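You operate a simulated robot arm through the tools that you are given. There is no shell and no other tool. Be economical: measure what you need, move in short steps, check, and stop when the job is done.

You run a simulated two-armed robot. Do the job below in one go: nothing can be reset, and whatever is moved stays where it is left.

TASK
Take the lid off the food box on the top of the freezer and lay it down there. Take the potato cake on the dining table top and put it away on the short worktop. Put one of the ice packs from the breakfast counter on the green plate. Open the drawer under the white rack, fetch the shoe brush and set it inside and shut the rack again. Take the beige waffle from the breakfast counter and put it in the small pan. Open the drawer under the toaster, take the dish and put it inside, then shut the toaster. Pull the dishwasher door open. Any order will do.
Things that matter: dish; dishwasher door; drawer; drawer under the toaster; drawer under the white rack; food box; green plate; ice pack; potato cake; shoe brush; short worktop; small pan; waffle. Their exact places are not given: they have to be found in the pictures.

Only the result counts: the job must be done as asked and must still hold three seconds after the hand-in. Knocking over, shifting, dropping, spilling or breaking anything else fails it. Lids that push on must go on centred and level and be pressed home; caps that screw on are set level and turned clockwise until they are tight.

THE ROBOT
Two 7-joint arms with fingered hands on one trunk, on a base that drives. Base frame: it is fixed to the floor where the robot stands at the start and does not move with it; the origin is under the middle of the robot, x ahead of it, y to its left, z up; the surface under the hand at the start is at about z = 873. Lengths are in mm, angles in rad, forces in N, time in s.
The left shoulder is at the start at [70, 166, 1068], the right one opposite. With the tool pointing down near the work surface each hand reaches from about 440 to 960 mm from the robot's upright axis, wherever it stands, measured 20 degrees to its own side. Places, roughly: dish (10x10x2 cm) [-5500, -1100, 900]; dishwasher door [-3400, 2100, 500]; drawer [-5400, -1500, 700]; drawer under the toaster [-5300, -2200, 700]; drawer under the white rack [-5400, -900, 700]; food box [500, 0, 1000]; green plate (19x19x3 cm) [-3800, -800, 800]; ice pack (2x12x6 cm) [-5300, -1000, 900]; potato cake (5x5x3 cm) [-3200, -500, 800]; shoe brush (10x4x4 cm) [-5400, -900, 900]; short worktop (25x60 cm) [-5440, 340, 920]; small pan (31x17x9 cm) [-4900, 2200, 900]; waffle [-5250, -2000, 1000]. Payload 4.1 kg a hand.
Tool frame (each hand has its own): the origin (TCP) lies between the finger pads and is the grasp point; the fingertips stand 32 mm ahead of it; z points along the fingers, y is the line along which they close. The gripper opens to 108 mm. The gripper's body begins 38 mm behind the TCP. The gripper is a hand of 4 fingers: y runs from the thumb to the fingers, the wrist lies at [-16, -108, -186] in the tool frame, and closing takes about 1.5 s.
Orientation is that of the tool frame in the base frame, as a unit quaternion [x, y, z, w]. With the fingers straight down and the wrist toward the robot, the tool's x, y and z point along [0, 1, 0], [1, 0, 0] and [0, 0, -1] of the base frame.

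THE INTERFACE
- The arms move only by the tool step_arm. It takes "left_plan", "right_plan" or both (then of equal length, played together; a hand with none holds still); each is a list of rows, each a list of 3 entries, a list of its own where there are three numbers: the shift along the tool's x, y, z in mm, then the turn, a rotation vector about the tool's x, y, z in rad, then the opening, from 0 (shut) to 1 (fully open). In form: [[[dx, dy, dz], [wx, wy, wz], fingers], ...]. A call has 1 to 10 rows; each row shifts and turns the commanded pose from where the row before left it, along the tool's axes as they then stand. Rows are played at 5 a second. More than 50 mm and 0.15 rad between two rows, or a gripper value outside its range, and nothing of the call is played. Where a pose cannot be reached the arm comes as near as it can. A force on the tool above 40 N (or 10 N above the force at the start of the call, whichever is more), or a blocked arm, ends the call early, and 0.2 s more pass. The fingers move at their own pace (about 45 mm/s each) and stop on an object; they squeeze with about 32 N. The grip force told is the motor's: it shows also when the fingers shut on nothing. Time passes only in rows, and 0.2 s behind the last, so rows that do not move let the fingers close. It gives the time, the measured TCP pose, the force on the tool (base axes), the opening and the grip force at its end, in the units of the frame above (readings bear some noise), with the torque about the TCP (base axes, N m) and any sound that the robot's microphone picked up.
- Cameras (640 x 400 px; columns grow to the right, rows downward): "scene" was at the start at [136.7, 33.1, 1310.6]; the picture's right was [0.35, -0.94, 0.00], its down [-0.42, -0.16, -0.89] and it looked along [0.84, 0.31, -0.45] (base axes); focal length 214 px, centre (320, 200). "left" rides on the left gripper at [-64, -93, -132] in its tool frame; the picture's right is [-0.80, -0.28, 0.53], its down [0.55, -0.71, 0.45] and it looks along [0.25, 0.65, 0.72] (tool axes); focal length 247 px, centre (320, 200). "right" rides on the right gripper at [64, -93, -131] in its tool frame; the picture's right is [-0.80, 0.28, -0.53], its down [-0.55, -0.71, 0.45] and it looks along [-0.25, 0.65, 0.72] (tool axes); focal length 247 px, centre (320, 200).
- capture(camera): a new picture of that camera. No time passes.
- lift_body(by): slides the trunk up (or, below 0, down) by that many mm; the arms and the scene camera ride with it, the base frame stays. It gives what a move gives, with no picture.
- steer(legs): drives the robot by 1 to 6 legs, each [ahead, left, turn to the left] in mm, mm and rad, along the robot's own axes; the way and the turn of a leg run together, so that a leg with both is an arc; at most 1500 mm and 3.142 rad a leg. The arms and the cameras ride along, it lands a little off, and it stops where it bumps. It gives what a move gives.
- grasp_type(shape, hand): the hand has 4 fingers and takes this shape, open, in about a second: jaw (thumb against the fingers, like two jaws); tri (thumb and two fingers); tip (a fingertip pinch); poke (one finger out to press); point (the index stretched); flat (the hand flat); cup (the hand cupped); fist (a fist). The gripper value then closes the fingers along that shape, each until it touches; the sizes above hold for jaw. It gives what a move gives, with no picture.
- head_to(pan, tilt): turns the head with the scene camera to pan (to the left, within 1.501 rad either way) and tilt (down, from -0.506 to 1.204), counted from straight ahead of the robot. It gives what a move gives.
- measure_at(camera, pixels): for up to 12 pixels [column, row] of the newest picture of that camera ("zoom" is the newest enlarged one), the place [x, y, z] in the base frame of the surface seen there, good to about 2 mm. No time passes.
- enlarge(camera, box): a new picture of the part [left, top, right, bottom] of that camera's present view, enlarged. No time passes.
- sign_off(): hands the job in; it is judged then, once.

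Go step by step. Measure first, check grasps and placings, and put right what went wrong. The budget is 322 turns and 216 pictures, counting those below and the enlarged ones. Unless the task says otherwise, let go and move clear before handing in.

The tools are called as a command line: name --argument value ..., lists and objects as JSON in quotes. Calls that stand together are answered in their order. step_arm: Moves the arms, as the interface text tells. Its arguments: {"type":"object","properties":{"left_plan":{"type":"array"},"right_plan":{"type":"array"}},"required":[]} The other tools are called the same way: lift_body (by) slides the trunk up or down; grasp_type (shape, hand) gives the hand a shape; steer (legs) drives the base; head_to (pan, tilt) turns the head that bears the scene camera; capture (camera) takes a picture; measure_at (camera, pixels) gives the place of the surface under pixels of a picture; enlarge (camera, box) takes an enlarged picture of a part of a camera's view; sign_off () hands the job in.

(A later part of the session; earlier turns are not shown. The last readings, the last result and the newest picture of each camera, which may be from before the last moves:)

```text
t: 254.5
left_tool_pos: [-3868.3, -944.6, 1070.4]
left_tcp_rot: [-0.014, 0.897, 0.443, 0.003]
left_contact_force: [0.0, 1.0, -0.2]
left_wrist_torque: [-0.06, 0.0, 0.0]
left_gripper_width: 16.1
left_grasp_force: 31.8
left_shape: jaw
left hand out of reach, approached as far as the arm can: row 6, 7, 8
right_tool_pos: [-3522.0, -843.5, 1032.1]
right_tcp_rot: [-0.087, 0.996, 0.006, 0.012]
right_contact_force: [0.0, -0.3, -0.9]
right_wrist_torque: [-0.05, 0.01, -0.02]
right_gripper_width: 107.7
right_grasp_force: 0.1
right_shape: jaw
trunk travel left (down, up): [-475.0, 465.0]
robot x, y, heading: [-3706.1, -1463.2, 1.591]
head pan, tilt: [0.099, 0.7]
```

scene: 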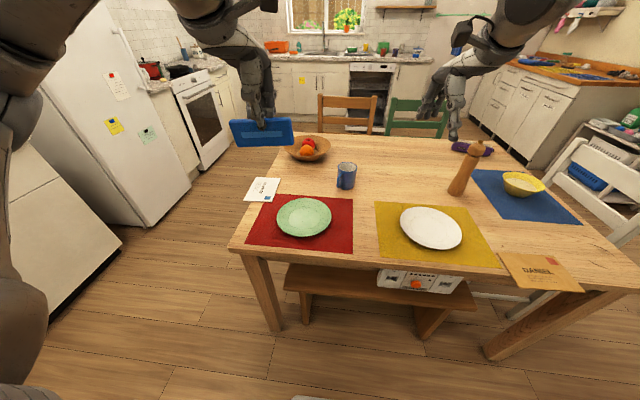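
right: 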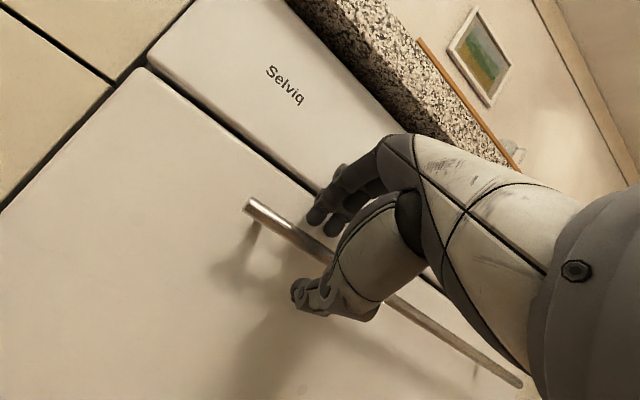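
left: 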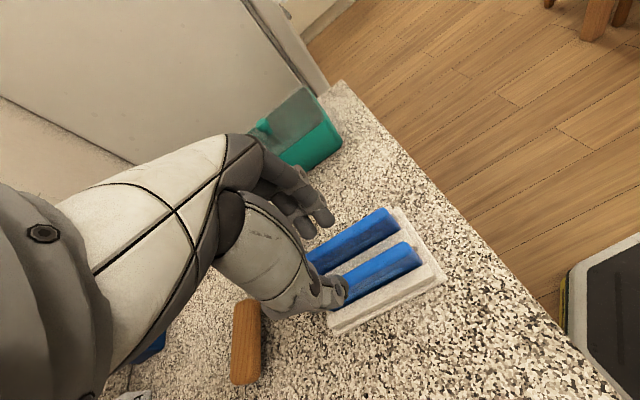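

step_arm --left_plan '[[[-6.6, -18.2, 38.8], [0, 0, 0], 0], [[-6.6, -18.2, 38.8], [0, 0, 0], 0], [[-6.6, -18.2, 38.8], [0, 0, 0], 0], [[-6.6, -18.2, 38.8], [0, 0, 0], 0], [[-6.6, -18.2, 38.8], [0, 0, 0], 0], [[0, 0, 0], [0, 0, 0], 0]]'

capture --camera "scene"

```text
t: 255.9
left_tool_pos: [-3836.6, -846.5, 886.4]
left_tcp_rot: [-0.014, 0.896, 0.444, 0.003]
left_contact_force: [-0.1, -0.4, 0.2]
left_wrist_torque: [-0.01, 0.01, 0.0]
left_gripper_width: 16.5
left_grasp_force: 31.9
left_shape: jaw
right_tool_pos: [-3523.4, -843.2, 1034.1]
right_tcp_rot: [-0.087, 0.996, 0.007, 0.011]
right_contact_force: [-0.5, -0.1, -0.1]
right_wrist_torque: [0.02, 0.01, -0.01]
right_gripper_width: 107.6
right_grasp_force: 0.0
right_shape: jaw
trunk travel left (down, up): [-475.0, 465.0]
robot x, y, heading: [-3709.1, -1464.7, 1.589]
head pan, tilt: [0.099, 0.7]
```

```text
121 pictures are left
```

scene: 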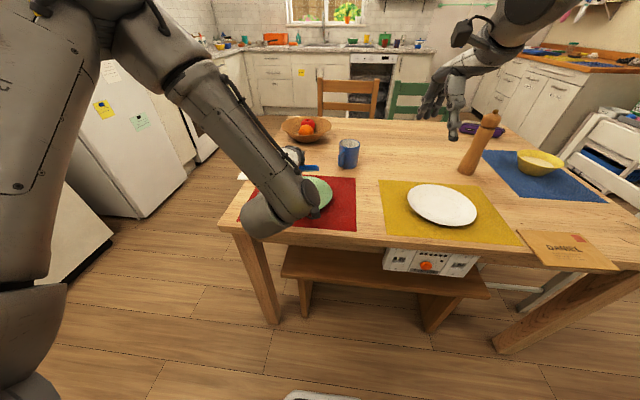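

I lower it straight down towards the plate, watching the force.

step_arm --left_plan '[[[0, -16, 12.1], [0, 0, 0], 0], [[0, -16, 12.1], [0, 0, 0], 0], [[0, -16, 12.1], [0, 0, 0], 0], [[0, -8, 6], [0, 0, 0], 0], [[0, -4, 3], [0, 0, 0], 0], [[0, 0, 0], [0, 0, 0], 0]]'

capture --camera "left"

```text
t: 257.3
left_tool_pos: [-3830.7, -846.3, 809.1]
left_tcp_rot: [-0.013, 0.896, 0.444, 0.004]
left_contact_force: [2.5, -1.0, 2.1]
left_wrist_torque: [0.08, 0.03, -0.05]
left_gripper_width: 16.6
left_grasp_force: 32.1
left_shape: jaw
right_tool_pos: [-3523.4, -843.2, 1033.4]
right_tcp_rot: [-0.088, 0.996, 0.005, 0.011]
right_contact_force: [-0.4, -0.2, -0.7]
right_wrist_torque: [0.01, -0.03, 0.06]
right_gripper_width: 107.6
right_grasp_force: 0.1
right_shape: jaw
trunk travel left (down, up): [-475.0, 465.0]
robot x, y, heading: [-3708.2, -1468.1, 1.587]
head pan, tilt: [0.099, 0.7]
```

```text
120 pictures are left
```

left: 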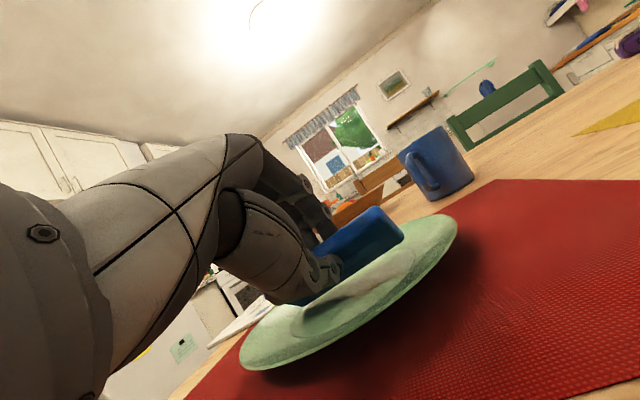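

The pack's front edge touches the plate. I open slightly and withdraw backwards along the fingers.

step_arm --left_plan '[[[0, 0, 0], [0, 0, 0], 0.28], [[0, 0, 0], [0, 0, 0], 0.28], [[0, 0, 0], [0, 0, 0], 0.28], [[0, 0, -8], [0, 0, 0], 0.28], [[0, 0, -10], [0, 0, 0], 0.28], [[0, 0, -15], [0, 0, 0], 0.3], [[0, 0, -25], [0, 0, 0], 0.4], [[0, 0, -40], [0, 0, 0], 0.5]]'

capture --camera "left"

```text
t: 259.1
left_tool_pos: [-3832.1, -922.5, 868.0]
left_tcp_rot: [-0.014, 0.896, 0.444, 0.003]
left_contact_force: [0.0, -0.6, -0.4]
left_wrist_torque: [0.01, -0.02, -0.02]
left_gripper_width: 53.8
left_grasp_force: 0.0
left_shape: jaw
right_tool_pos: [-3523.6, -844.7, 1034.1]
right_tcp_rot: [-0.088, 0.996, 0.006, 0.012]
right_contact_force: [-0.1, -0.2, -0.4]
right_wrist_torque: [-0.03, 0.01, 0.02]
right_gripper_width: 107.5
right_grasp_force: 0.1
right_shape: jaw
trunk travel left (down, up): [-475.0, 465.0]
robot x, y, heading: [-3707.5, -1467.1, 1.592]
head pan, tilt: [0.099, 0.7]
```

```text
119 pictures are left
```

left: 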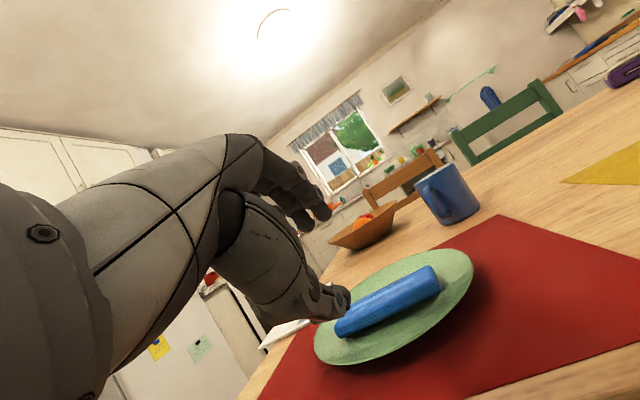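

The pack lies flat on the green plate. I retract the hand up and turn it back down.

step_arm --left_plan '[[[0, 30, -35], [0, 0, 0], 1], [[0, 30, -35], [0, 0, 0], 1], [[0, 30, -35], [0, 0, 0], 1], [[0, 0, 0], [0.15, 0, 0], 1], [[0, 0, 0], [0.15, 0, 0], 1], [[0, 0, 0], [0.15, 0, 0], 1], [[0, 0, 0], [0.15, 0, 0], 1], [[0, 0, 0], [0.15, 0, 0], 1], [[0, 0, 0], [0.15, 0, 0], 1], [[0, 0, 0], [0.02, 0, 0], 1]]'

lift_body --by 100

capture --camera "scene"

```text
t: 261.3
left_tool_pos: [-3829.5, -948.6, 1002.7]
left_tcp_rot: [-0.011, 1.0, 0.0, 0.01]
left_contact_force: [0.5, -0.2, 0.4]
left_wrist_torque: [0.0, 0.0, -0.02]
left_gripper_width: 107.7
left_grasp_force: 0.1
left_shape: jaw
left hand out of reach, approached as far as the arm can: row 3
right_tool_pos: [-3523.6, -842.8, 1034.3]
right_tcp_rot: [-0.087, 0.996, 0.005, 0.012]
right_contact_force: [-0.8, 0.2, 0.6]
right_wrist_torque: [0.03, -0.01, 0.01]
right_gripper_width: 107.6
right_grasp_force: 0.1
right_shape: jaw
trunk travel left (down, up): [-475.0, 465.0]
robot x, y, heading: [-3708.2, -1470.4, 1.586]
head pan, tilt: [0.099, 0.7]
```

```text
t: 262.7
left_tool_pos: [-3830.0, -947.3, 1102.0]
left_tcp_rot: [-0.011, 1.0, 0.0, 0.008]
left_contact_force: [-0.5, 0.2, 1.0]
left_wrist_torque: [0.0, 0.0, 0.03]
left_gripper_width: 107.7
left_grasp_force: 0.0
left_shape: jaw
right_tool_pos: [-3523.9, -843.3, 1133.6]
right_tcp_rot: [-0.087, 0.996, 0.005, 0.011]
right_contact_force: [0.4, 0.0, -0.1]
right_wrist_torque: [0.0, -0.01, -0.01]
right_gripper_width: 107.6
right_grasp_force: 0.0
right_shape: jaw
trunk travel left (down, up): [-575.0, 365.0]
robot x, y, heading: [-3709.1, -1472.8, 1.59]
head pan, tilt: [0.099, 0.7]
```

```text
118 pictures are left
```

scene: 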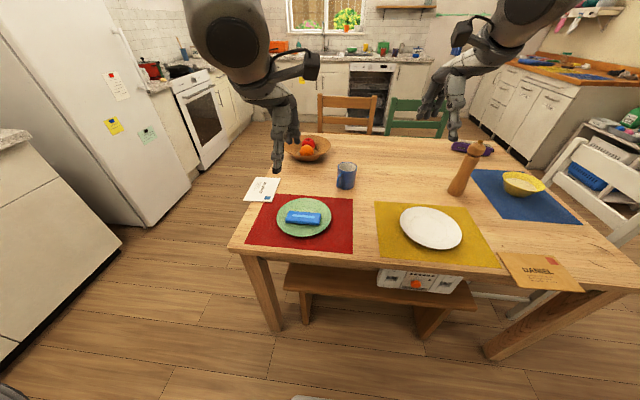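

The ice pack is placed. Next is the shoe brush: I go back to the counter in front of the white rack, facing it.

steer --legs '[[0, 0, 1.552], [600, 0, 0], [380, -370, 0]]'

head_to --pan -0.15 --tilt 0.7

capture --camera "scene"

```text
t: 272.5
left_tool_pos: [-5204.2, -1179.8, 1102.2]
left_tcp_rot: [-0.702, 0.712, 0.006, 0.007]
left_contact_force: [-1.1, -0.3, 0.4]
left_wrist_torque: [-0.01, -0.01, -0.01]
left_gripper_width: 107.7
left_grasp_force: 0.1
left_shape: jaw
right_tool_pos: [-5298.0, -869.7, 1132.5]
right_tcp_rot: [0.754, -0.657, -0.013, -0.005]
right_contact_force: [0.5, 0.0, -0.5]
right_wrist_torque: [0.03, 0.01, 0.01]
right_gripper_width: 108.0
right_grasp_force: 0.1
right_shape: jaw
trunk travel left (down, up): [-575.0, 365.0]
robot x, y, heading: [-4679.6, -1075.3, 3.119]
head pan, tilt: [0.099, 0.7]
```

```text
t: 273.3
left_tool_pos: [-5204.5, -1181.5, 1103.1]
left_tcp_rot: [-0.701, 0.713, 0.006, 0.007]
left_contact_force: [0.1, 0.0, -0.6]
left_wrist_torque: [-0.02, 0.02, 0.02]
left_gripper_width: 107.5
left_grasp_force: 0.1
left_shape: jaw
right_tool_pos: [-5296.7, -869.4, 1134.2]
right_tcp_rot: [0.753, -0.658, -0.012, -0.005]
right_contact_force: [0.1, 0.1, 0.3]
right_wrist_torque: [0.02, 0.02, -0.02]
right_gripper_width: 107.6
right_grasp_force: 0.0
right_shape: jaw
trunk travel left (down, up): [-575.0, 365.0]
robot x, y, heading: [-4679.9, -1078.5, 3.117]
head pan, tilt: [-0.15, 0.7]
```

```text
117 pictures are left
```

scene: 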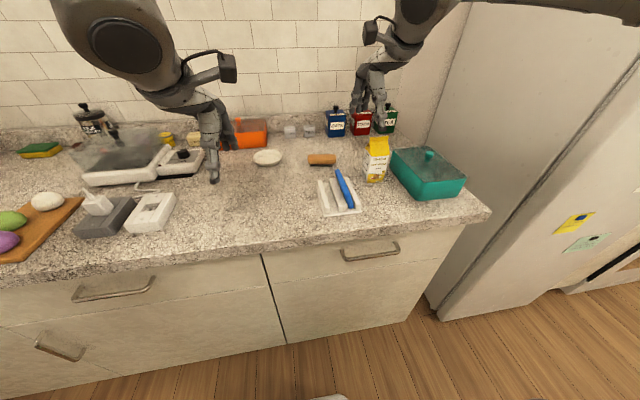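

enlarge --camera "scene" --box '[240, 130, 420, 270]'

measure_at --camera "zoom" --pixels '[[245, 100], [340, 98], [290, 95], [290, 115], [290, 90], [290, 125], [95, 95], [60, 95], [130, 95], [465, 420], [355, 440], [560, 400]]'

```text
2.86 times, centred on (330, 200) of scene
```

zoom: 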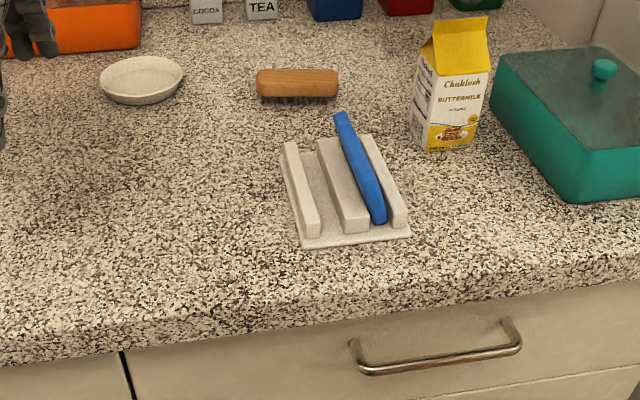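

```text
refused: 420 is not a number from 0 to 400
```

measure_at --camera "zoom" --pixels '[[260, 78], [335, 76], [297, 72], [297, 85], [297, 95], [140, 75], [110, 68], [180, 68], [140, 98], [355, 355], [435, 362], [515, 335]]'

```text
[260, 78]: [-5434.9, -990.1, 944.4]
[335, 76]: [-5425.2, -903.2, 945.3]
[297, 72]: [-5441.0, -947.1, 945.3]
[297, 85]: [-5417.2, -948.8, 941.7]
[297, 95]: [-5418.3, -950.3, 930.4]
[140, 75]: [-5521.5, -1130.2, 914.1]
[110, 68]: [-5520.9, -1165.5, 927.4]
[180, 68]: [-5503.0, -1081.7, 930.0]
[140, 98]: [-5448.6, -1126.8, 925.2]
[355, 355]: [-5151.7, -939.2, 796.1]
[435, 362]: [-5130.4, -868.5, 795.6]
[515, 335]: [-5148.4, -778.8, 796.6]
```

The brush: top z 945, centre about (−5436,−948). The drawer handle runs y −939…−779 at x≈−5133, z 796. I bring the right hand over the brush.

step_arm --right_plan '[[[15, 37, 0], [0, 0, 0], 1], [[15, 37, 0], [0, 0, 0], 1], [[15, 37, 0], [0, 0, 0], 1], [[15, 37, 0], [0, 0, 0], 1], [[0, 0, 40], [0, 0, 0], 1], [[0, 0, 40], [0, 0, 0], 1], [[0, 0, 40], [0, 0, 0], 1], [[0, 0, 0], [0, 0, 0], 1]]'

capture --camera "right"

```text
t: 275.1
left_tool_pos: [-5204.3, -1181.0, 1102.3]
left_tcp_rot: [-0.702, 0.712, 0.004, 0.008]
left_contact_force: [0.1, 1.0, 0.0]
left_wrist_torque: [0.01, 0.01, 0.02]
left_gripper_width: 107.9
left_grasp_force: 0.1
left_shape: jaw
right_tool_pos: [-5304.9, -857.6, 996.8]
right_tcp_rot: [0.754, -0.657, -0.013, -0.004]
right_contact_force: [0.3, 0.4, -0.3]
right_wrist_torque: [0.0, 0.0, 0.02]
right_gripper_width: 108.0
right_grasp_force: 0.0
right_shape: jaw
right hand out of reach, approached as far as the arm can: row 1, 2, 3, 4, 7
trunk travel left (down, up): [-575.0, 365.0]
robot x, y, heading: [-4678.1, -1079.0, 3.124]
head pan, tilt: [-0.15, 0.7]
```

```text
115 pictures are left
```

right: 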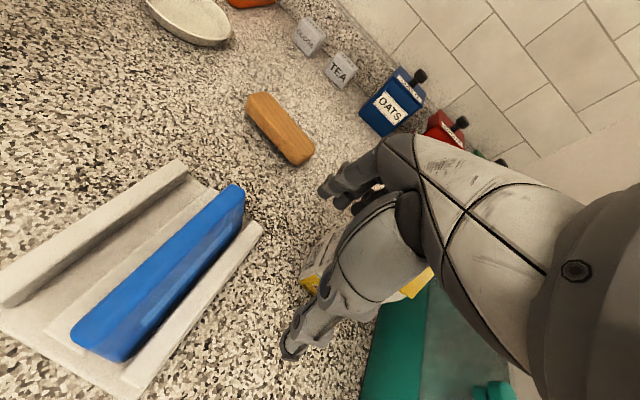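

The hand could not move sideways and came down beside the milk carton. I raise it straight up at once.

step_arm --right_plan '[[[0, 0, -40], [0, 0, 0], 1], [[0, 0, -40], [0, 0, 0], 1], [[0, 0, -40], [0, 0, 0], 1], [[0, 0, -40], [0, 0, 0], 1]]'

head_to --pan -0.6 --tilt 0.3

capture --camera "scene"

```text
t: 276.1
left_tool_pos: [-5204.2, -1180.8, 1104.3]
left_tcp_rot: [-0.702, 0.712, 0.005, 0.007]
left_contact_force: [-0.5, -0.3, -0.7]
left_wrist_torque: [0.0, 0.04, -0.01]
left_gripper_width: 107.7
left_grasp_force: 0.1
left_shape: jaw
right_tool_pos: [-5302.8, -859.7, 1162.0]
right_tcp_rot: [0.752, -0.659, -0.012, -0.003]
right_contact_force: [-0.6, 0.3, 0.6]
right_wrist_torque: [0.0, 0.01, 0.0]
right_gripper_width: 107.9
right_grasp_force: 0.0
right_shape: jaw
trunk travel left (down, up): [-575.0, 365.0]
robot x, y, heading: [-4680.8, -1077.3, 3.117]
head pan, tilt: [-0.15, 0.7]
```

```text
t: 277.0
left_tool_pos: [-5204.8, -1180.9, 1101.8]
left_tcp_rot: [-0.701, 0.713, 0.005, 0.007]
left_contact_force: [0.1, 0.1, -0.7]
left_wrist_torque: [0.02, 0.02, -0.02]
left_gripper_width: 107.8
left_grasp_force: 0.0
left_shape: jaw
right_tool_pos: [-5303.0, -858.8, 1161.7]
right_tcp_rot: [0.753, -0.658, -0.013, -0.004]
right_contact_force: [-0.4, 0.0, 0.4]
right_wrist_torque: [0.0, 0.02, 0.0]
right_gripper_width: 107.7
right_grasp_force: 0.2
right_shape: jaw
trunk travel left (down, up): [-575.0, 365.0]
robot x, y, heading: [-4679.7, -1075.3, 3.125]
head pan, tilt: [-0.6, 0.3]
```

```text
114 pictures are left
```

scene: 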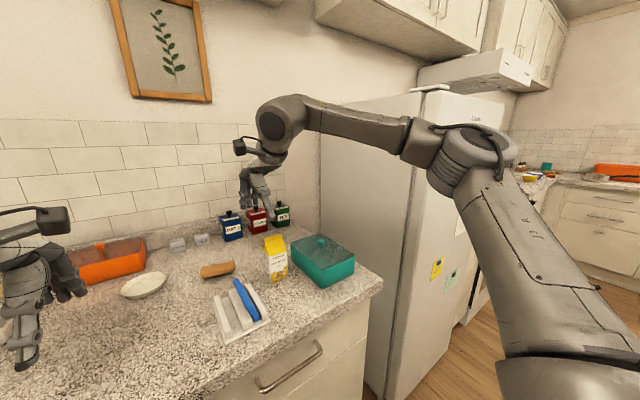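

The wrist seems to be at its inward-yaw limit. I yaw the right hand outward 0.3 rad and then retry the move at this safe height.

step_arm --right_plan '[[[0, 0, 0], [0, 0, 0.1], 1], [[0, 0, 0], [0, 0, 0.1], 1], [[0, 0, 0], [0, 0, 0.1], 1], [[20, 0, 0], [0, 0, 0], 1], [[30, 0, 0], [0, 0, 0], 1], [[30, 0, 0], [0, 0, 0], 1]]'

```text
t: 278.4
left_tool_pos: [-5203.0, -1180.0, 1102.9]
left_tcp_rot: [-0.702, 0.713, 0.006, 0.006]
left_contact_force: [0.4, 0.6, 1.3]
left_wrist_torque: [-0.03, 0.0, 0.03]
left_gripper_width: 107.8
left_grasp_force: 0.1
left_shape: jaw
right_tool_pos: [-5278.7, -861.6, 1153.8]
right_tcp_rot: [-0.665, 0.746, 0.013, 0.003]
right_contact_force: [-0.2, -0.3, 0.0]
right_wrist_torque: [-0.03, 0.03, 0.02]
right_gripper_width: 107.7
right_grasp_force: 0.1
right_shape: jaw
right hand out of reach, approached as far as the arm can: row 1, 2, 3, 4, 5, 6
trunk travel left (down, up): [-575.0, 365.0]
robot x, y, heading: [-4680.9, -1080.2, 3.123]
head pan, tilt: [-0.6, 0.3]
```

step_arm --right_plan '[[[0, -40, 0], [0, 0, 0], 1], [[0, -40, 0], [0, 0, 0], 1], [[0, -40, 0], [0, 0, 0], 1], [[0, -40, 0], [0, 0, 0], 1]]'

step_arm --right_plan '[[[30, 0, 0], [0, 0, 0], 1], [[30, 0, 0], [0, 0, 0], 1], [[30, 0, 0], [0, 0, 0], 1]]'

step_arm --right_plan '[[[0, 40, 0], [0, 0, 0], 1], [[0, 40, 0], [0, 0, 0], 1], [[0, 40, 0], [0, 0, 0], 1], [[0, 40, 0], [0, 0, 0], 1], [[0, 40, 0], [0, 0, 0], 1]]'

```text
t: 279.4
left_tool_pos: [-5201.7, -1180.6, 1102.9]
left_tcp_rot: [-0.701, 0.713, 0.007, 0.007]
left_contact_force: [0.5, -0.4, 0.0]
left_wrist_torque: [-0.01, 0.02, 0.04]
left_gripper_width: 107.9
left_grasp_force: 0.0
left_shape: jaw
right_tool_pos: [-5117.4, -879.6, 1154.3]
right_tcp_rot: [-0.666, 0.746, 0.014, 0.003]
right_contact_force: [0.8, 0.5, 0.0]
right_wrist_torque: [0.02, 0.02, 0.0]
right_gripper_width: 107.7
right_grasp_force: 0.1
right_shape: jaw
trunk travel left (down, up): [-575.0, 365.0]
robot x, y, heading: [-4679.1, -1079.4, 3.121]
head pan, tilt: [-0.6, 0.3]
```

```text
t: 280.2
left_tool_pos: [-5204.3, -1178.1, 1102.9]
left_tcp_rot: [-0.701, 0.713, 0.006, 0.007]
left_contact_force: [0.8, 0.1, -0.4]
left_wrist_torque: [-0.04, 0.01, 0.01]
left_gripper_width: 108.2
left_grasp_force: 0.1
left_shape: jaw
right_tool_pos: [-5129.9, -941.9, 1151.4]
right_tcp_rot: [-0.666, 0.746, 0.013, 0.004]
right_contact_force: [-0.3, -0.3, -0.2]
right_wrist_torque: [-0.01, 0.01, -0.03]
right_gripper_width: 107.6
right_grasp_force: 0.0
right_shape: jaw
right hand out of reach, approached as far as the arm can: row 3
trunk travel left (down, up): [-575.0, 365.0]
robot x, y, heading: [-4682.1, -1079.2, 3.119]
head pan, tilt: [-0.6, 0.3]
```

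```text
t: 281.4
left_tool_pos: [-5204.6, -1179.7, 1101.9]
left_tcp_rot: [-0.702, 0.712, 0.006, 0.007]
left_contact_force: [-0.3, 0.6, 0.5]
left_wrist_torque: [0.0, -0.02, -0.04]
left_gripper_width: 107.5
left_grasp_force: 0.0
left_shape: jaw
right_tool_pos: [-5250.7, -882.8, 1151.6]
right_tcp_rot: [-0.665, 0.747, 0.012, 0.004]
right_contact_force: [-0.5, -0.1, 0.0]
right_wrist_torque: [-0.03, -0.06, 0.0]
right_gripper_width: 107.8
right_grasp_force: 0.2
right_shape: jaw
right hand out of reach, approached as far as the arm can: row 1, 2, 3, 4, 5
trunk travel left (down, up): [-575.0, 365.0]
robot x, y, heading: [-4678.6, -1078.5, 3.116]
head pan, tilt: [-0.6, 0.3]
```

The right arm's elbow has drifted high, which limits it. I try to loosen it by pulling back, yawing outward strongly and returning.

step_arm --right_plan '[[[-20, -40, 0], [0, 0, 0.15], 1], [[-20, -40, 0], [0, 0, 0.15], 1], [[-20, -30, 0], [0, 0, 0.15], 1], [[0, -20, 0], [0, 0, 0.15], 1], [[0, 0, 0], [0, 0, 0.15], 1], [[0, 0, 0], [0, 0, 0.15], 1], [[0, 0, 0], [0, 0, 0.15], 1], [[0, 0, 0], [0, 0, 0.15], 1]]'

capture --camera "scene"

```text
t: 283.2
left_tool_pos: [-5204.0, -1180.3, 1102.2]
left_tcp_rot: [-0.701, 0.713, 0.006, 0.007]
left_contact_force: [0.0, -0.9, -0.2]
left_wrist_torque: [0.0, 0.0, -0.03]
left_gripper_width: 107.9
left_grasp_force: 0.0
left_shape: jaw
right_tool_pos: [-5097.2, -824.8, 1149.6]
right_tcp_rot: [-0.128, 0.992, 0.011, -0.006]
right_contact_force: [0.1, -0.8, -0.2]
right_wrist_torque: [0.02, 0.01, -0.02]
right_gripper_width: 107.7
right_grasp_force: 0.1
right_shape: jaw
right hand out of reach, approached as far as the arm can: row 6, 7, 8
trunk travel left (down, up): [-575.0, 365.0]
robot x, y, heading: [-4678.9, -1080.1, 3.116]
head pan, tilt: [-0.6, 0.3]
```

```text
113 pictures are left
```

scene: 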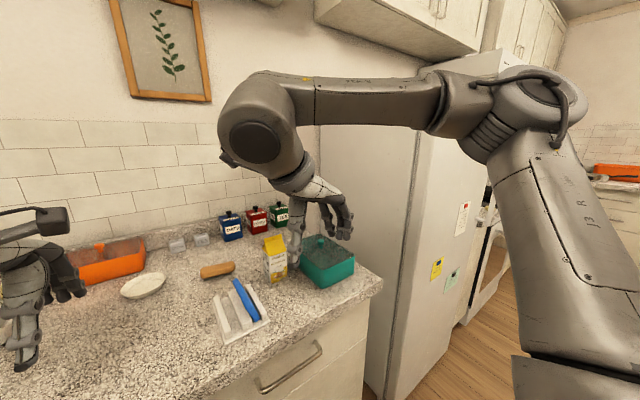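

The right arm now allows plenty of outward yaw but little inward, so a target straight ahead works. I shift the base right 200 mm, and swing the hand back to yaw 0 in front of me.

steer --legs '[[0, -200, 0.02]]'

step_arm --right_plan '[[[12.5, -48, 0], [0, 0, 0], 1], [[12.5, -48, 0], [0, 0, 0], 1], [[12.5, -48, 0], [0, 0, 0], 1], [[12.5, -48, 0], [0, 0, 0], 1]]'

step_arm --right_plan '[[[0, 0, 0], [0, 0, -0.146], 1], [[0, 0, 0], [0, 0, -0.146], 1], [[0, 0, 0], [0, 0, -0.146], 1], [[0, 0, 0], [0, 0, -0.146], 1], [[0, 0, 0], [0, 0, -0.146], 1], [[0, 0, 0], [0, 0, -0.146], 1], [[0, 0, 0], [0, 0, -0.146], 1], [[0, 0, 0], [0, 0, -0.146], 1], [[0, 0, 0], [0, 0, -0.146], 1]]'

```text
t: 284.8
left_tool_pos: [-5200.0, -992.8, 1103.4]
left_tcp_rot: [0.709, -0.705, -0.006, -0.006]
left_contact_force: [0.1, -0.5, 0.4]
left_wrist_torque: [-0.02, -0.01, -0.04]
left_gripper_width: 107.8
left_grasp_force: 0.0
left_shape: jaw
right_tool_pos: [-5099.6, -634.7, 1149.1]
right_tcp_rot: [-0.141, 0.99, 0.011, -0.006]
right_contact_force: [0.8, 0.0, 0.1]
right_wrist_torque: [-0.01, -0.03, 0.01]
right_gripper_width: 107.8
right_grasp_force: 0.1
right_shape: jaw
trunk travel left (down, up): [-575.0, 365.0]
robot x, y, heading: [-4677.9, -879.1, -3.136]
head pan, tilt: [-0.6, 0.3]
```

```text
t: 285.8
left_tool_pos: [-5201.2, -992.7, 1102.7]
left_tcp_rot: [0.71, -0.705, -0.007, -0.007]
left_contact_force: [-0.4, 0.6, -0.4]
left_wrist_torque: [0.01, -0.02, 0.0]
left_gripper_width: 107.9
left_grasp_force: 0.2
left_shape: jaw
right_tool_pos: [-5089.5, -639.9, 1153.6]
right_tcp_rot: [-0.14, 0.99, 0.01, -0.007]
right_contact_force: [-0.2, 0.9, -0.1]
right_wrist_torque: [-0.01, 0.01, 0.01]
right_gripper_width: 107.9
right_grasp_force: 0.1
right_shape: jaw
right hand out of reach, approached as far as the arm can: row 1, 2, 3, 4
trunk travel left (down, up): [-575.0, 365.0]
robot x, y, heading: [-4675.9, -878.8, -3.141]
head pan, tilt: [-0.6, 0.3]
```

```text
t: 287.8
left_tool_pos: [-5199.2, -991.4, 1102.0]
left_tcp_rot: [0.709, -0.705, -0.006, -0.006]
left_contact_force: [0.0, 0.8, 0.3]
left_wrist_torque: [-0.01, -0.03, -0.01]
left_gripper_width: 107.9
left_grasp_force: 0.0
left_shape: jaw
right_tool_pos: [-5090.2, -640.0, 1155.2]
right_tcp_rot: [0.717, -0.697, -0.012, -0.001]
right_contact_force: [0.1, 0.5, 0.4]
right_wrist_torque: [0.0, -0.02, 0.0]
right_gripper_width: 107.9
right_grasp_force: 0.0
right_shape: jaw
trunk travel left (down, up): [-575.0, 365.0]
robot x, y, heading: [-4679.1, -879.4, -3.144]
head pan, tilt: [-0.6, 0.3]
```

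step_arm --right_plan '[[[40, 0, 0], [0, 0, 0], 1], [[40, 0, 0], [0, 0, 0], 1], [[40, 0, 0], [0, 0, 0], 1], [[40, 0, 0], [0, 0, 0], 1], [[40, 0, 0], [0, 0, 0], 1]]'

step_arm --right_plan '[[[0, 45, 0], [0, 0, 0], 1], [[0, 45, 0], [0, 0, 0], 1], [[0, 45, 0], [0, 0, 0], 1], [[0, 45, 0], [0, 0, 0], 1]]'

```text
t: 289.0
left_tool_pos: [-5197.5, -992.8, 1104.2]
left_tcp_rot: [0.71, -0.704, -0.007, -0.005]
left_contact_force: [0.1, 0.5, 0.1]
left_wrist_torque: [0.02, 0.03, -0.03]
left_gripper_width: 107.8
left_grasp_force: 0.0
left_shape: jaw
right_tool_pos: [-5083.5, -778.7, 1153.7]
right_tcp_rot: [0.715, -0.699, -0.012, 0.0]
right_contact_force: [0.9, -0.1, 0.3]
right_wrist_torque: [-0.02, 0.03, 0.03]
right_gripper_width: 107.7
right_grasp_force: 0.2
right_shape: jaw
right hand out of reach, approached as far as the arm can: row 4, 5
trunk travel left (down, up): [-575.0, 365.0]
robot x, y, heading: [-4681.7, -877.2, -3.142]
head pan, tilt: [-0.6, 0.3]
```

```text
t: 290.0
left_tool_pos: [-5200.0, -993.0, 1103.1]
left_tcp_rot: [0.709, -0.705, -0.005, -0.007]
left_contact_force: [-0.3, 0.5, -0.5]
left_wrist_torque: [-0.03, 0.02, 0.01]
left_gripper_width: 107.6
left_grasp_force: 0.0
left_shape: jaw
right_tool_pos: [-5203.6, -733.7, 1183.8]
right_tcp_rot: [0.716, -0.698, -0.012, -0.001]
right_contact_force: [0.7, 0.0, -0.2]
right_wrist_torque: [-0.01, 0.0, 0.0]
right_gripper_width: 107.9
right_grasp_force: 0.1
right_shape: jaw
right hand out of reach, approached as far as the arm can: row 1, 2, 3, 4
trunk travel left (down, up): [-575.0, 365.0]
robot x, y, heading: [-4678.9, -877.8, -3.139]
head pan, tilt: [-0.6, 0.3]
```

The right arm's shoulder limit keeps it off the middle, so I will use the left arm: open the drawer about 150 mm first, then put the brush in. I back off, lower the trunk and pitch the left hand forward for the handle.

steer --legs '[[-260, -90, 0]]'

lift_body --by -180

step_arm --left_plan '[[[0, 0, 0], [-0.15, 0, 0], 1], [[0, 0, 0], [-0.15, 0, 0], 0.8], [[0, 0, 0], [-0.15, 0, 0], 0.6], [[0, 0, 0], [-0.15, 0, 0], 0.4], [[0, 0, 0], [-0.15, 0, 0], 0.4], [[0, 0, 0], [-0.15, 0, 0], 0.4], [[0, 0, 0], [-0.15, 0, 0], 0.4]]'

head_to --pan 0 --tilt 0.65

capture --camera "scene"

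```text
t: 291.9
left_tool_pos: [-4945.6, -898.7, 1102.2]
left_tcp_rot: [0.708, -0.707, -0.005, -0.008]
left_contact_force: [0.2, -0.9, 0.1]
left_wrist_torque: [-0.01, -0.03, -0.01]
left_gripper_width: 107.8
left_grasp_force: 0.0
left_shape: jaw
right_tool_pos: [-4946.8, -640.4, 1185.3]
right_tcp_rot: [0.715, -0.699, -0.012, -0.002]
right_contact_force: [-0.8, 1.0, 0.1]
right_wrist_torque: [0.0, 0.02, 0.0]
right_gripper_width: 107.8
right_grasp_force: 0.0
right_shape: jaw
trunk travel left (down, up): [-575.0, 365.0]
robot x, y, heading: [-4423.3, -786.3, 3.139]
head pan, tilt: [-0.6, 0.3]
```

```text
t: 293.9
left_tool_pos: [-4943.9, -898.7, 923.9]
left_tcp_rot: [0.708, -0.706, -0.006, -0.007]
left_contact_force: [0.3, 0.6, -0.3]
left_wrist_torque: [-0.02, -0.01, 0.02]
left_gripper_width: 108.0
left_grasp_force: 0.2
left_shape: jaw
right_tool_pos: [-4946.5, -640.1, 1005.9]
right_tcp_rot: [0.715, -0.699, -0.011, -0.001]
right_contact_force: [-0.3, -0.3, 0.4]
right_wrist_torque: [0.0, 0.01, 0.01]
right_gripper_width: 107.7
right_grasp_force: 0.1
right_shape: jaw
trunk travel left (down, up): [-395.0, 545.0]
robot x, y, heading: [-4423.0, -787.7, 3.137]
head pan, tilt: [-0.6, 0.3]
```

```text
t: 295.5
left_tool_pos: [-4944.6, -898.2, 922.8]
left_tcp_rot: [0.654, -0.648, -0.281, 0.27]
left_contact_force: [0.3, 0.2, -0.5]
left_wrist_torque: [-0.01, -0.02, 0.02]
left_gripper_width: 43.5
left_grasp_force: 0.1
left_shape: jaw
left hand out of reach, approached as far as the arm can: row 6, 7
right_tool_pos: [-4948.2, -640.6, 1005.0]
right_tcp_rot: [0.714, -0.7, -0.012, -0.001]
right_contact_force: [-0.6, 0.1, 0.2]
right_wrist_torque: [0.01, 0.0, 0.0]
right_gripper_width: 107.9
right_grasp_force: 0.0
right_shape: jaw
trunk travel left (down, up): [-395.0, 545.0]
robot x, y, heading: [-4421.1, -789.2, 3.14]
head pan, tilt: [-0.6, 0.3]
```

```text
t: 296.5
left_tool_pos: [-4945.3, -898.1, 923.1]
left_tcp_rot: [0.654, -0.649, -0.28, 0.269]
left_contact_force: [0.9, 0.4, -0.4]
left_wrist_torque: [0.0, -0.03, -0.01]
left_gripper_width: 43.5
left_grasp_force: 0.2
left_shape: jaw
right_tool_pos: [-4947.6, -641.0, 1004.4]
right_tcp_rot: [0.715, -0.7, -0.012, -0.003]
right_contact_force: [0.1, 0.0, 0.5]
right_wrist_torque: [-0.02, -0.02, 0.0]
right_gripper_width: 107.9
right_grasp_force: 0.1
right_shape: jaw
trunk travel left (down, up): [-395.0, 545.0]
robot x, y, heading: [-4422.4, -784.6, 3.139]
head pan, tilt: [0.0, 0.649]
```

```text
112 pictures are left
```

scene: 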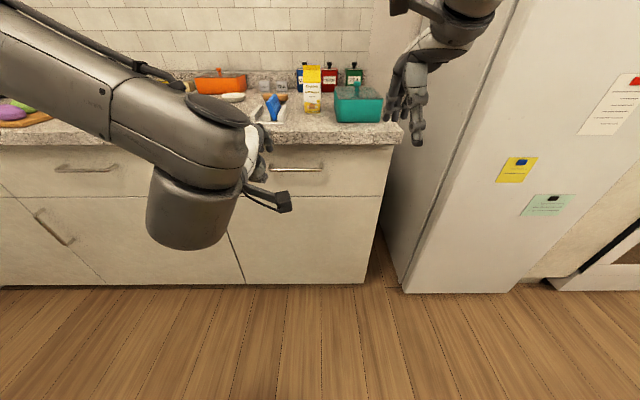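

Pitch is only 45° here. From the dishwasher I learned that a lower hand relative to the shoulder allows more pitch, so I raise the trunk back and lower the hand while pitching.

lift_body --by 180

step_arm --left_plan '[[[0, -30, 30], [0, 0, 0], 0.4], [[0, -30, 30], [0, 0, 0], 0.4], [[0, -30, 30], [0, 0, 0], 0.4], [[0, -30, 30], [-0.05, 0, 0], 0.4], [[0, -30, 30], [-0.05, 0, 0], 0.4], [[0, -30, 30], [-0.1, 0, 0], 0.4], [[0, -30, 20], [-0.1, 0, 0], 0.4], [[0, -20, 10], [-0.15, 0, 0], 0.4], [[0, 0, 0], [-0.15, 0, 0], 0.4], [[0, 0, 0], [-0.15, 0, 0], 0.4]]'

enlarge --camera "scene" --box '[180, 100, 420, 250]'

```text
t: 298.5
left_tool_pos: [-4944.8, -897.9, 1103.8]
left_tcp_rot: [0.654, -0.649, -0.281, 0.269]
left_contact_force: [0.1, -0.4, 0.7]
left_wrist_torque: [0.0, -0.01, -0.02]
left_gripper_width: 43.9
left_grasp_force: 0.1
left_shape: jaw
right_tool_pos: [-4947.7, -639.2, 1184.9]
right_tcp_rot: [0.714, -0.7, -0.012, -0.002]
right_contact_force: [0.1, -0.3, 0.1]
right_wrist_torque: [-0.02, 0.01, 0.01]
right_gripper_width: 107.7
right_grasp_force: 0.0
right_shape: jaw
trunk travel left (down, up): [-575.0, 365.0]
robot x, y, heading: [-4421.5, -788.1, 3.137]
head pan, tilt: [0.0, 0.649]
```

```text
t: 300.6
left_tool_pos: [-5023.1, -832.4, 865.0]
left_tcp_rot: [0.635, -0.475, -0.412, 0.449]
left_contact_force: [-0.2, 0.1, 0.3]
left_wrist_torque: [0.0, 0.0, 0.0]
left_gripper_width: 43.2
left_grasp_force: 0.0
left_shape: jaw
left hand out of reach, approached as far as the arm can: row 6, 7, 8, 9, 10
right_tool_pos: [-4948.3, -639.3, 1184.2]
right_tcp_rot: [0.714, -0.7, -0.013, -0.003]
right_contact_force: [-0.4, 0.8, 0.4]
right_wrist_torque: [-0.01, -0.03, -0.02]
right_gripper_width: 107.8
right_grasp_force: 0.1
right_shape: jaw
trunk travel left (down, up): [-575.0, 365.0]
robot x, y, heading: [-4425.9, -787.2, 3.141]
head pan, tilt: [0.0, 0.649]
stopped in row 10 (left hand): the arm was blocked; the commanded pose is now the measured one
```

```text
2.67 times, centred on (300, 175) of scene
```

zoom: 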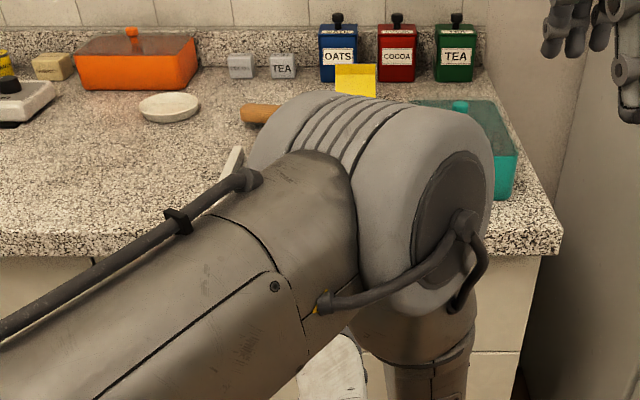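

The left arm twisted and got blocked, so I back it out upward and look.

step_arm --left_plan '[[[0, 20, -30], [0.1, 0, 0], 0.4], [[0, 20, -30], [0.1, 0, 0], 0.4], [[0, 20, -30], [0.1, 0, 0], 0.4], [[0, 20, -30], [0.1, 0, 0], 0.4]]'

head_to --pan 0.2 --tilt 0.4

capture --camera "scene"

```text
t: 301.2
left_tool_pos: [-4952.9, -853.2, 845.8]
left_tcp_rot: [0.715, -0.529, -0.295, 0.35]
left_contact_force: [0.8, -0.1, 0.1]
left_wrist_torque: [0.0, 0.02, -0.01]
left_gripper_width: 43.3
left_grasp_force: 0.1
left_shape: jaw
right_tool_pos: [-4947.2, -640.8, 1184.5]
right_tcp_rot: [0.715, -0.699, -0.012, -0.002]
right_contact_force: [-0.1, -1.1, 0.1]
right_wrist_torque: [0.02, -0.01, 0.0]
right_gripper_width: 107.7
right_grasp_force: 0.0
right_shape: jaw
trunk travel left (down, up): [-575.0, 365.0]
robot x, y, heading: [-4420.5, -785.4, 3.141]
head pan, tilt: [0.0, 0.649]
stopped in row 3 (left hand): the arm was blocked; the commanded pose is now the measured one
```

```text
t: 302.0
left_tool_pos: [-4954.3, -853.7, 845.3]
left_tcp_rot: [0.715, -0.528, -0.294, 0.351]
left_contact_force: [-0.8, 0.5, 0.6]
left_wrist_torque: [-0.01, -0.01, -0.01]
left_gripper_width: 43.3
left_grasp_force: 0.0
left_shape: jaw
right_tool_pos: [-4946.7, -641.4, 1184.6]
right_tcp_rot: [0.715, -0.699, -0.012, -0.002]
right_contact_force: [-0.9, -0.5, 0.8]
right_wrist_torque: [0.01, 0.01, -0.02]
right_gripper_width: 107.7
right_grasp_force: 0.0
right_shape: jaw
trunk travel left (down, up): [-575.0, 365.0]
robot x, y, heading: [-4424.0, -785.9, 3.137]
head pan, tilt: [0.201, 0.4]
```

```text
110 pictures are left
```

scene: 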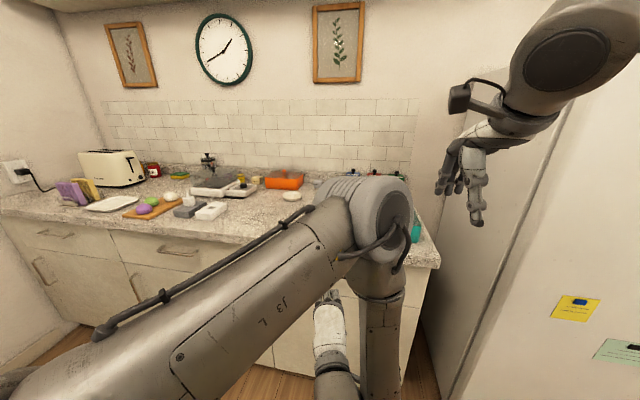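

The left elbow has swung high in front with the forearm hanging down. I move the hand up and to the left to unwind it.

step_arm --left_plan '[[[30, 25, -20], [0, 0, 0], 0.4], [[30, 25, -20], [0, 0, 0], 0.4], [[30, 25, -20], [0, 0, 0], 0.4], [[30, 25, -20], [0, 0, 0], 0.4], [[30, 25, -20], [0, 0, 0], 0.4]]'

```text
t: 303.2
left_tool_pos: [-4923.5, -993.7, 966.4]
left_tcp_rot: [0.732, -0.521, -0.279, 0.338]
left_contact_force: [0.0, -0.7, -0.7]
left_wrist_torque: [0.02, 0.01, -0.03]
left_gripper_width: 43.4
left_grasp_force: 0.1
left_shape: jaw
left hand out of reach, approached as far as the arm can: row 5
right_tool_pos: [-4948.2, -640.0, 1185.1]
right_tcp_rot: [0.714, -0.7, -0.011, -0.003]
right_contact_force: [0.2, -1.1, -1.0]
right_wrist_torque: [0.01, -0.02, 0.01]
right_gripper_width: 107.9
right_grasp_force: 0.1
right_shape: jaw
trunk travel left (down, up): [-575.0, 365.0]
robot x, y, heading: [-4424.3, -786.9, 3.139]
head pan, tilt: [0.201, 0.4]
```

step_arm --left_plan '[[[30, 20, -25], [0.1, 0, 0], 0.4], [[30, 20, -25], [0.1, 0, 0], 0.4], [[30, 10, -25], [0.1, 0, 0], 0.4], [[20, 0, -25], [0.1, 0, 0], 0.4], [[20, 0, -25], [0.1, 0, 0], 0.4], [[0, 0, -25], [0.1, 0, 0], 0.4], [[0, 0, -25], [0.1, 0, 0], 0.4]]'

capture --camera "scene"

```text
t: 304.8
left_tool_pos: [-4884.0, -1062.1, 1154.6]
left_tcp_rot: [0.791, -0.599, -0.096, 0.082]
left_contact_force: [0.0, 1.1, 0.5]
left_wrist_torque: [0.01, 0.01, 0.01]
left_gripper_width: 43.4
left_grasp_force: 0.0
left_shape: jaw
left hand out of reach, approached as far as the arm can: row 1, 2, 3
right_tool_pos: [-4946.3, -640.4, 1186.2]
right_tcp_rot: [0.715, -0.699, -0.011, -0.001]
right_contact_force: [0.9, 0.3, 1.2]
right_wrist_torque: [-0.03, 0.04, -0.02]
right_gripper_width: 107.9
right_grasp_force: 0.1
right_shape: jaw
trunk travel left (down, up): [-575.0, 365.0]
robot x, y, heading: [-4421.7, -784.9, 3.137]
head pan, tilt: [0.201, 0.4]
```

```text
109 pictures are left
```

scene: 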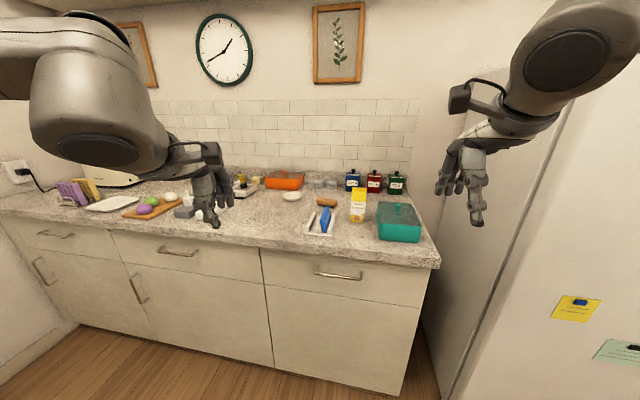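

The left arm is free again. I measure the clearance between the counter's front edge and the drawer handle.

enlarge --camera "scene" --box '[290, 220, 390, 290]'

measure_at --camera "zoom" --pixels '[[250, 150], [250, 190], [250, 215], [250, 230], [250, 250], [250, 290], [300, 352], [150, 328], [445, 360], [300, 335], [300, 320]]'

```text
5.71 times, centred on (340, 255) of scene
```

zoom: 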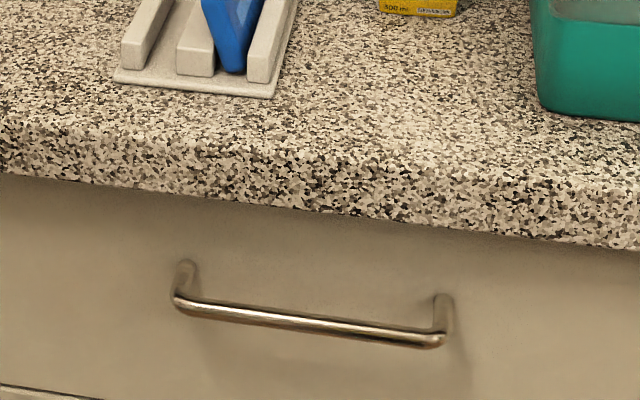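

```text
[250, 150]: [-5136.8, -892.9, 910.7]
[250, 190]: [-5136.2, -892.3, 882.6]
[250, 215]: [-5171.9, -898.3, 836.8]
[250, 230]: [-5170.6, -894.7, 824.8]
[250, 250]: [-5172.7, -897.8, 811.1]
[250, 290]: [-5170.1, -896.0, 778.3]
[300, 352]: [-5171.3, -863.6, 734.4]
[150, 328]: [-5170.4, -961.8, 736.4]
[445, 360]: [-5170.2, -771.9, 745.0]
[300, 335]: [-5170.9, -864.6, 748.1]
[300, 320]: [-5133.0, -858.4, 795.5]
```

Counter underside z≈870; the bar's front at (−5133, z 796), face −5170. As with the dishwasher, a far, sideways reach with the right arm gives the best pitch, so I go to a stance left of the drawer.

steer --legs '[[-10, 535, 0], [0, 0, -0.25]]'

lift_body --by -120

step_arm --right_plan '[[[-30, 20, 0], [-0.15, 0, 0], 0.8], [[-30, 20, 0], [-0.15, 0, 0], 0.6], [[-30, 0, 0], [-0.15, 0, 0], 0.4], [[0, 0, 0], [-0.15, 0, 0], 0.4], [[0, 0, 0], [-0.15, 0, 0], 0.4], [[0, 0, 0], [-0.15, 0, 0], 0.4], [[0, 0, 0], [-0.15, 0, 0], 0.4]]'

```text
t: 308.8
left_tool_pos: [-4933.7, -1475.6, 1154.4]
left_tcp_rot: [0.706, -0.696, -0.106, 0.071]
left_contact_force: [0.3, -0.2, -1.0]
left_wrist_torque: [0.01, 0.01, -0.02]
left_gripper_width: 43.3
left_grasp_force: 0.1
left_shape: jaw
right_tool_pos: [-4885.9, -1053.2, 1184.7]
right_tcp_rot: [-0.617, 0.787, 0.011, 0.003]
right_contact_force: [0.2, 0.0, -0.2]
right_wrist_torque: [0.01, 0.04, 0.02]
right_gripper_width: 107.5
right_grasp_force: 0.2
right_shape: jaw
trunk travel left (down, up): [-575.0, 365.0]
robot x, y, heading: [-4419.5, -1327.0, 2.873]
head pan, tilt: [0.201, 0.4]
```

```text
t: 310.3
left_tool_pos: [-4935.4, -1475.6, 1034.6]
left_tcp_rot: [0.706, -0.697, -0.106, 0.071]
left_contact_force: [0.2, -0.4, -0.5]
left_wrist_torque: [-0.02, 0.02, 0.01]
left_gripper_width: 43.6
left_grasp_force: 0.1
left_shape: jaw
right_tool_pos: [-4887.3, -1052.6, 1065.7]
right_tcp_rot: [-0.617, 0.787, 0.013, 0.004]
right_contact_force: [0.6, -0.8, 0.6]
right_wrist_torque: [0.01, 0.01, 0.05]
right_gripper_width: 107.7
right_grasp_force: 0.0
right_shape: jaw
trunk travel left (down, up): [-455.0, 485.0]
robot x, y, heading: [-4418.7, -1330.5, 2.875]
head pan, tilt: [0.201, 0.4]
```

```text
t: 311.9
left_tool_pos: [-4935.0, -1475.7, 1034.2]
left_tcp_rot: [0.707, -0.696, -0.106, 0.07]
left_contact_force: [-0.7, 0.4, -0.6]
left_wrist_torque: [-0.02, 0.02, -0.01]
left_gripper_width: 43.4
left_grasp_force: 0.0
left_shape: jaw
right_tool_pos: [-4904.1, -955.4, 1072.2]
right_tcp_rot: [-0.534, 0.676, 0.406, -0.306]
right_contact_force: [-0.4, -0.6, -0.1]
right_wrist_torque: [0.02, 0.0, 0.0]
right_gripper_width: 43.1
right_grasp_force: 0.1
right_shape: jaw
trunk travel left (down, up): [-455.0, 485.0]
robot x, y, heading: [-4421.6, -1329.5, 2.878]
head pan, tilt: [0.201, 0.4]
```

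Now the right hand pitches freely to 61°. I go to a pre-grasp in front of the bar and pitch a bit more.

step_arm --right_plan '[[[-1.7, -24.5, 39.6], [0, 0, 0], 0.4], [[-1.7, -24.5, 39.6], [0, 0, 0], 0.4], [[-1.7, -24.5, 39.6], [0, 0, 0], 0.4], [[-1.7, -24.5, 39.6], [0, 0, 0], 0.4], [[-1.7, -24.5, 39.6], [0, 0, 0], 0.4], [[-1.7, -24.5, 39.6], [0, 0, 0], 0.4], [[0, 0, 0], [-0.1, 0, 0], 0.4], [[0, 0, 0], [-0.1, 0, 0], 0.4], [[0, 0, 0], [0, 0, 0], 0.4]]'

capture --camera "right"

```text
t: 313.9
left_tool_pos: [-4935.7, -1475.5, 1035.9]
left_tcp_rot: [0.706, -0.696, -0.106, 0.071]
left_contact_force: [0.0, 0.7, 0.5]
left_wrist_torque: [-0.03, 0.0, -0.01]
left_gripper_width: 42.8
left_grasp_force: 0.1
left_shape: jaw
right_tool_pos: [-4934.6, -958.0, 1030.3]
right_tcp_rot: [-0.54, 0.678, 0.397, -0.301]
right_contact_force: [0.4, 0.4, 0.1]
right_wrist_torque: [-0.01, 0.02, -0.02]
right_gripper_width: 43.3
right_grasp_force: 0.0
right_shape: jaw
right hand out of reach, approached as far as the arm can: row 1, 2, 3, 4, 5, 6, 7, 8
trunk travel left (down, up): [-455.0, 485.0]
robot x, y, heading: [-4420.6, -1331.5, 2.88]
head pan, tilt: [0.201, 0.4]
```

```text
107 pictures are left
```

right: 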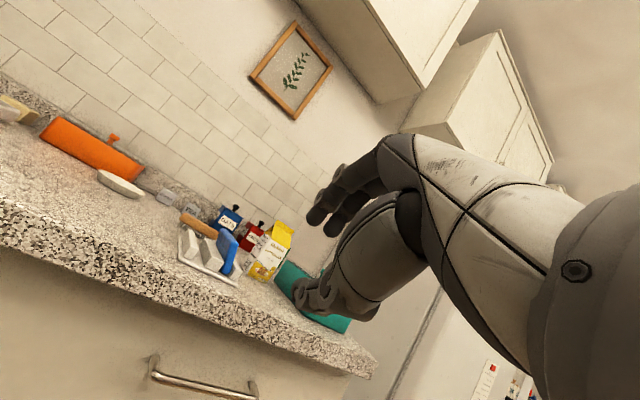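

The elbow-high posture cannot go lower at this pitch, but the trunk can: I lower the trunk by 225 so the hand gets to the bar's height, and then approach with the base.

lift_body --by -225

steer --legs '[[95, -26, 0]]'

capture --camera "right"

```text
t: 316.3
left_tool_pos: [-4935.3, -1474.4, 809.1]
left_tcp_rot: [0.706, -0.697, -0.107, 0.071]
left_contact_force: [0.4, -0.6, 0.3]
left_wrist_torque: [-0.03, 0.0, 0.01]
left_gripper_width: 43.3
left_grasp_force: 0.0
left_shape: jaw
right_tool_pos: [-4936.0, -957.5, 805.9]
right_tcp_rot: [-0.54, 0.679, 0.397, -0.3]
right_contact_force: [0.3, 0.8, -0.3]
right_wrist_torque: [-0.02, -0.02, 0.02]
right_gripper_width: 43.3
right_grasp_force: 0.0
right_shape: jaw
trunk travel left (down, up): [-230.0, 710.0]
robot x, y, heading: [-4418.0, -1329.6, 2.877]
head pan, tilt: [0.201, 0.4]
```

```text
t: 317.4
left_tool_pos: [-5020.0, -1426.4, 808.2]
left_tcp_rot: [0.706, -0.697, -0.106, 0.07]
left_contact_force: [0.3, -0.4, -0.4]
left_wrist_torque: [0.01, -0.03, 0.01]
left_gripper_width: 43.0
left_grasp_force: 0.1
left_shape: jaw
right_tool_pos: [-5019.8, -907.3, 805.2]
right_tcp_rot: [-0.54, 0.678, 0.397, -0.302]
right_contact_force: [-0.2, -0.1, 0.7]
right_wrist_torque: [0.0, 0.02, 0.01]
right_gripper_width: 43.4
right_grasp_force: 0.0
right_shape: jaw
trunk travel left (down, up): [-230.0, 710.0]
robot x, y, heading: [-4502.1, -1280.0, 2.871]
head pan, tilt: [0.201, 0.4]
```

```text
106 pictures are left
```

right: 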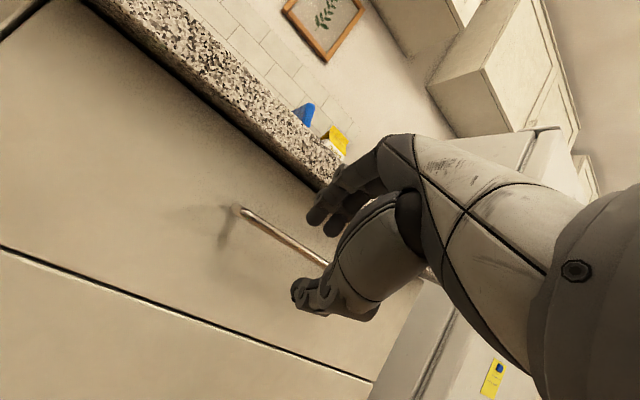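

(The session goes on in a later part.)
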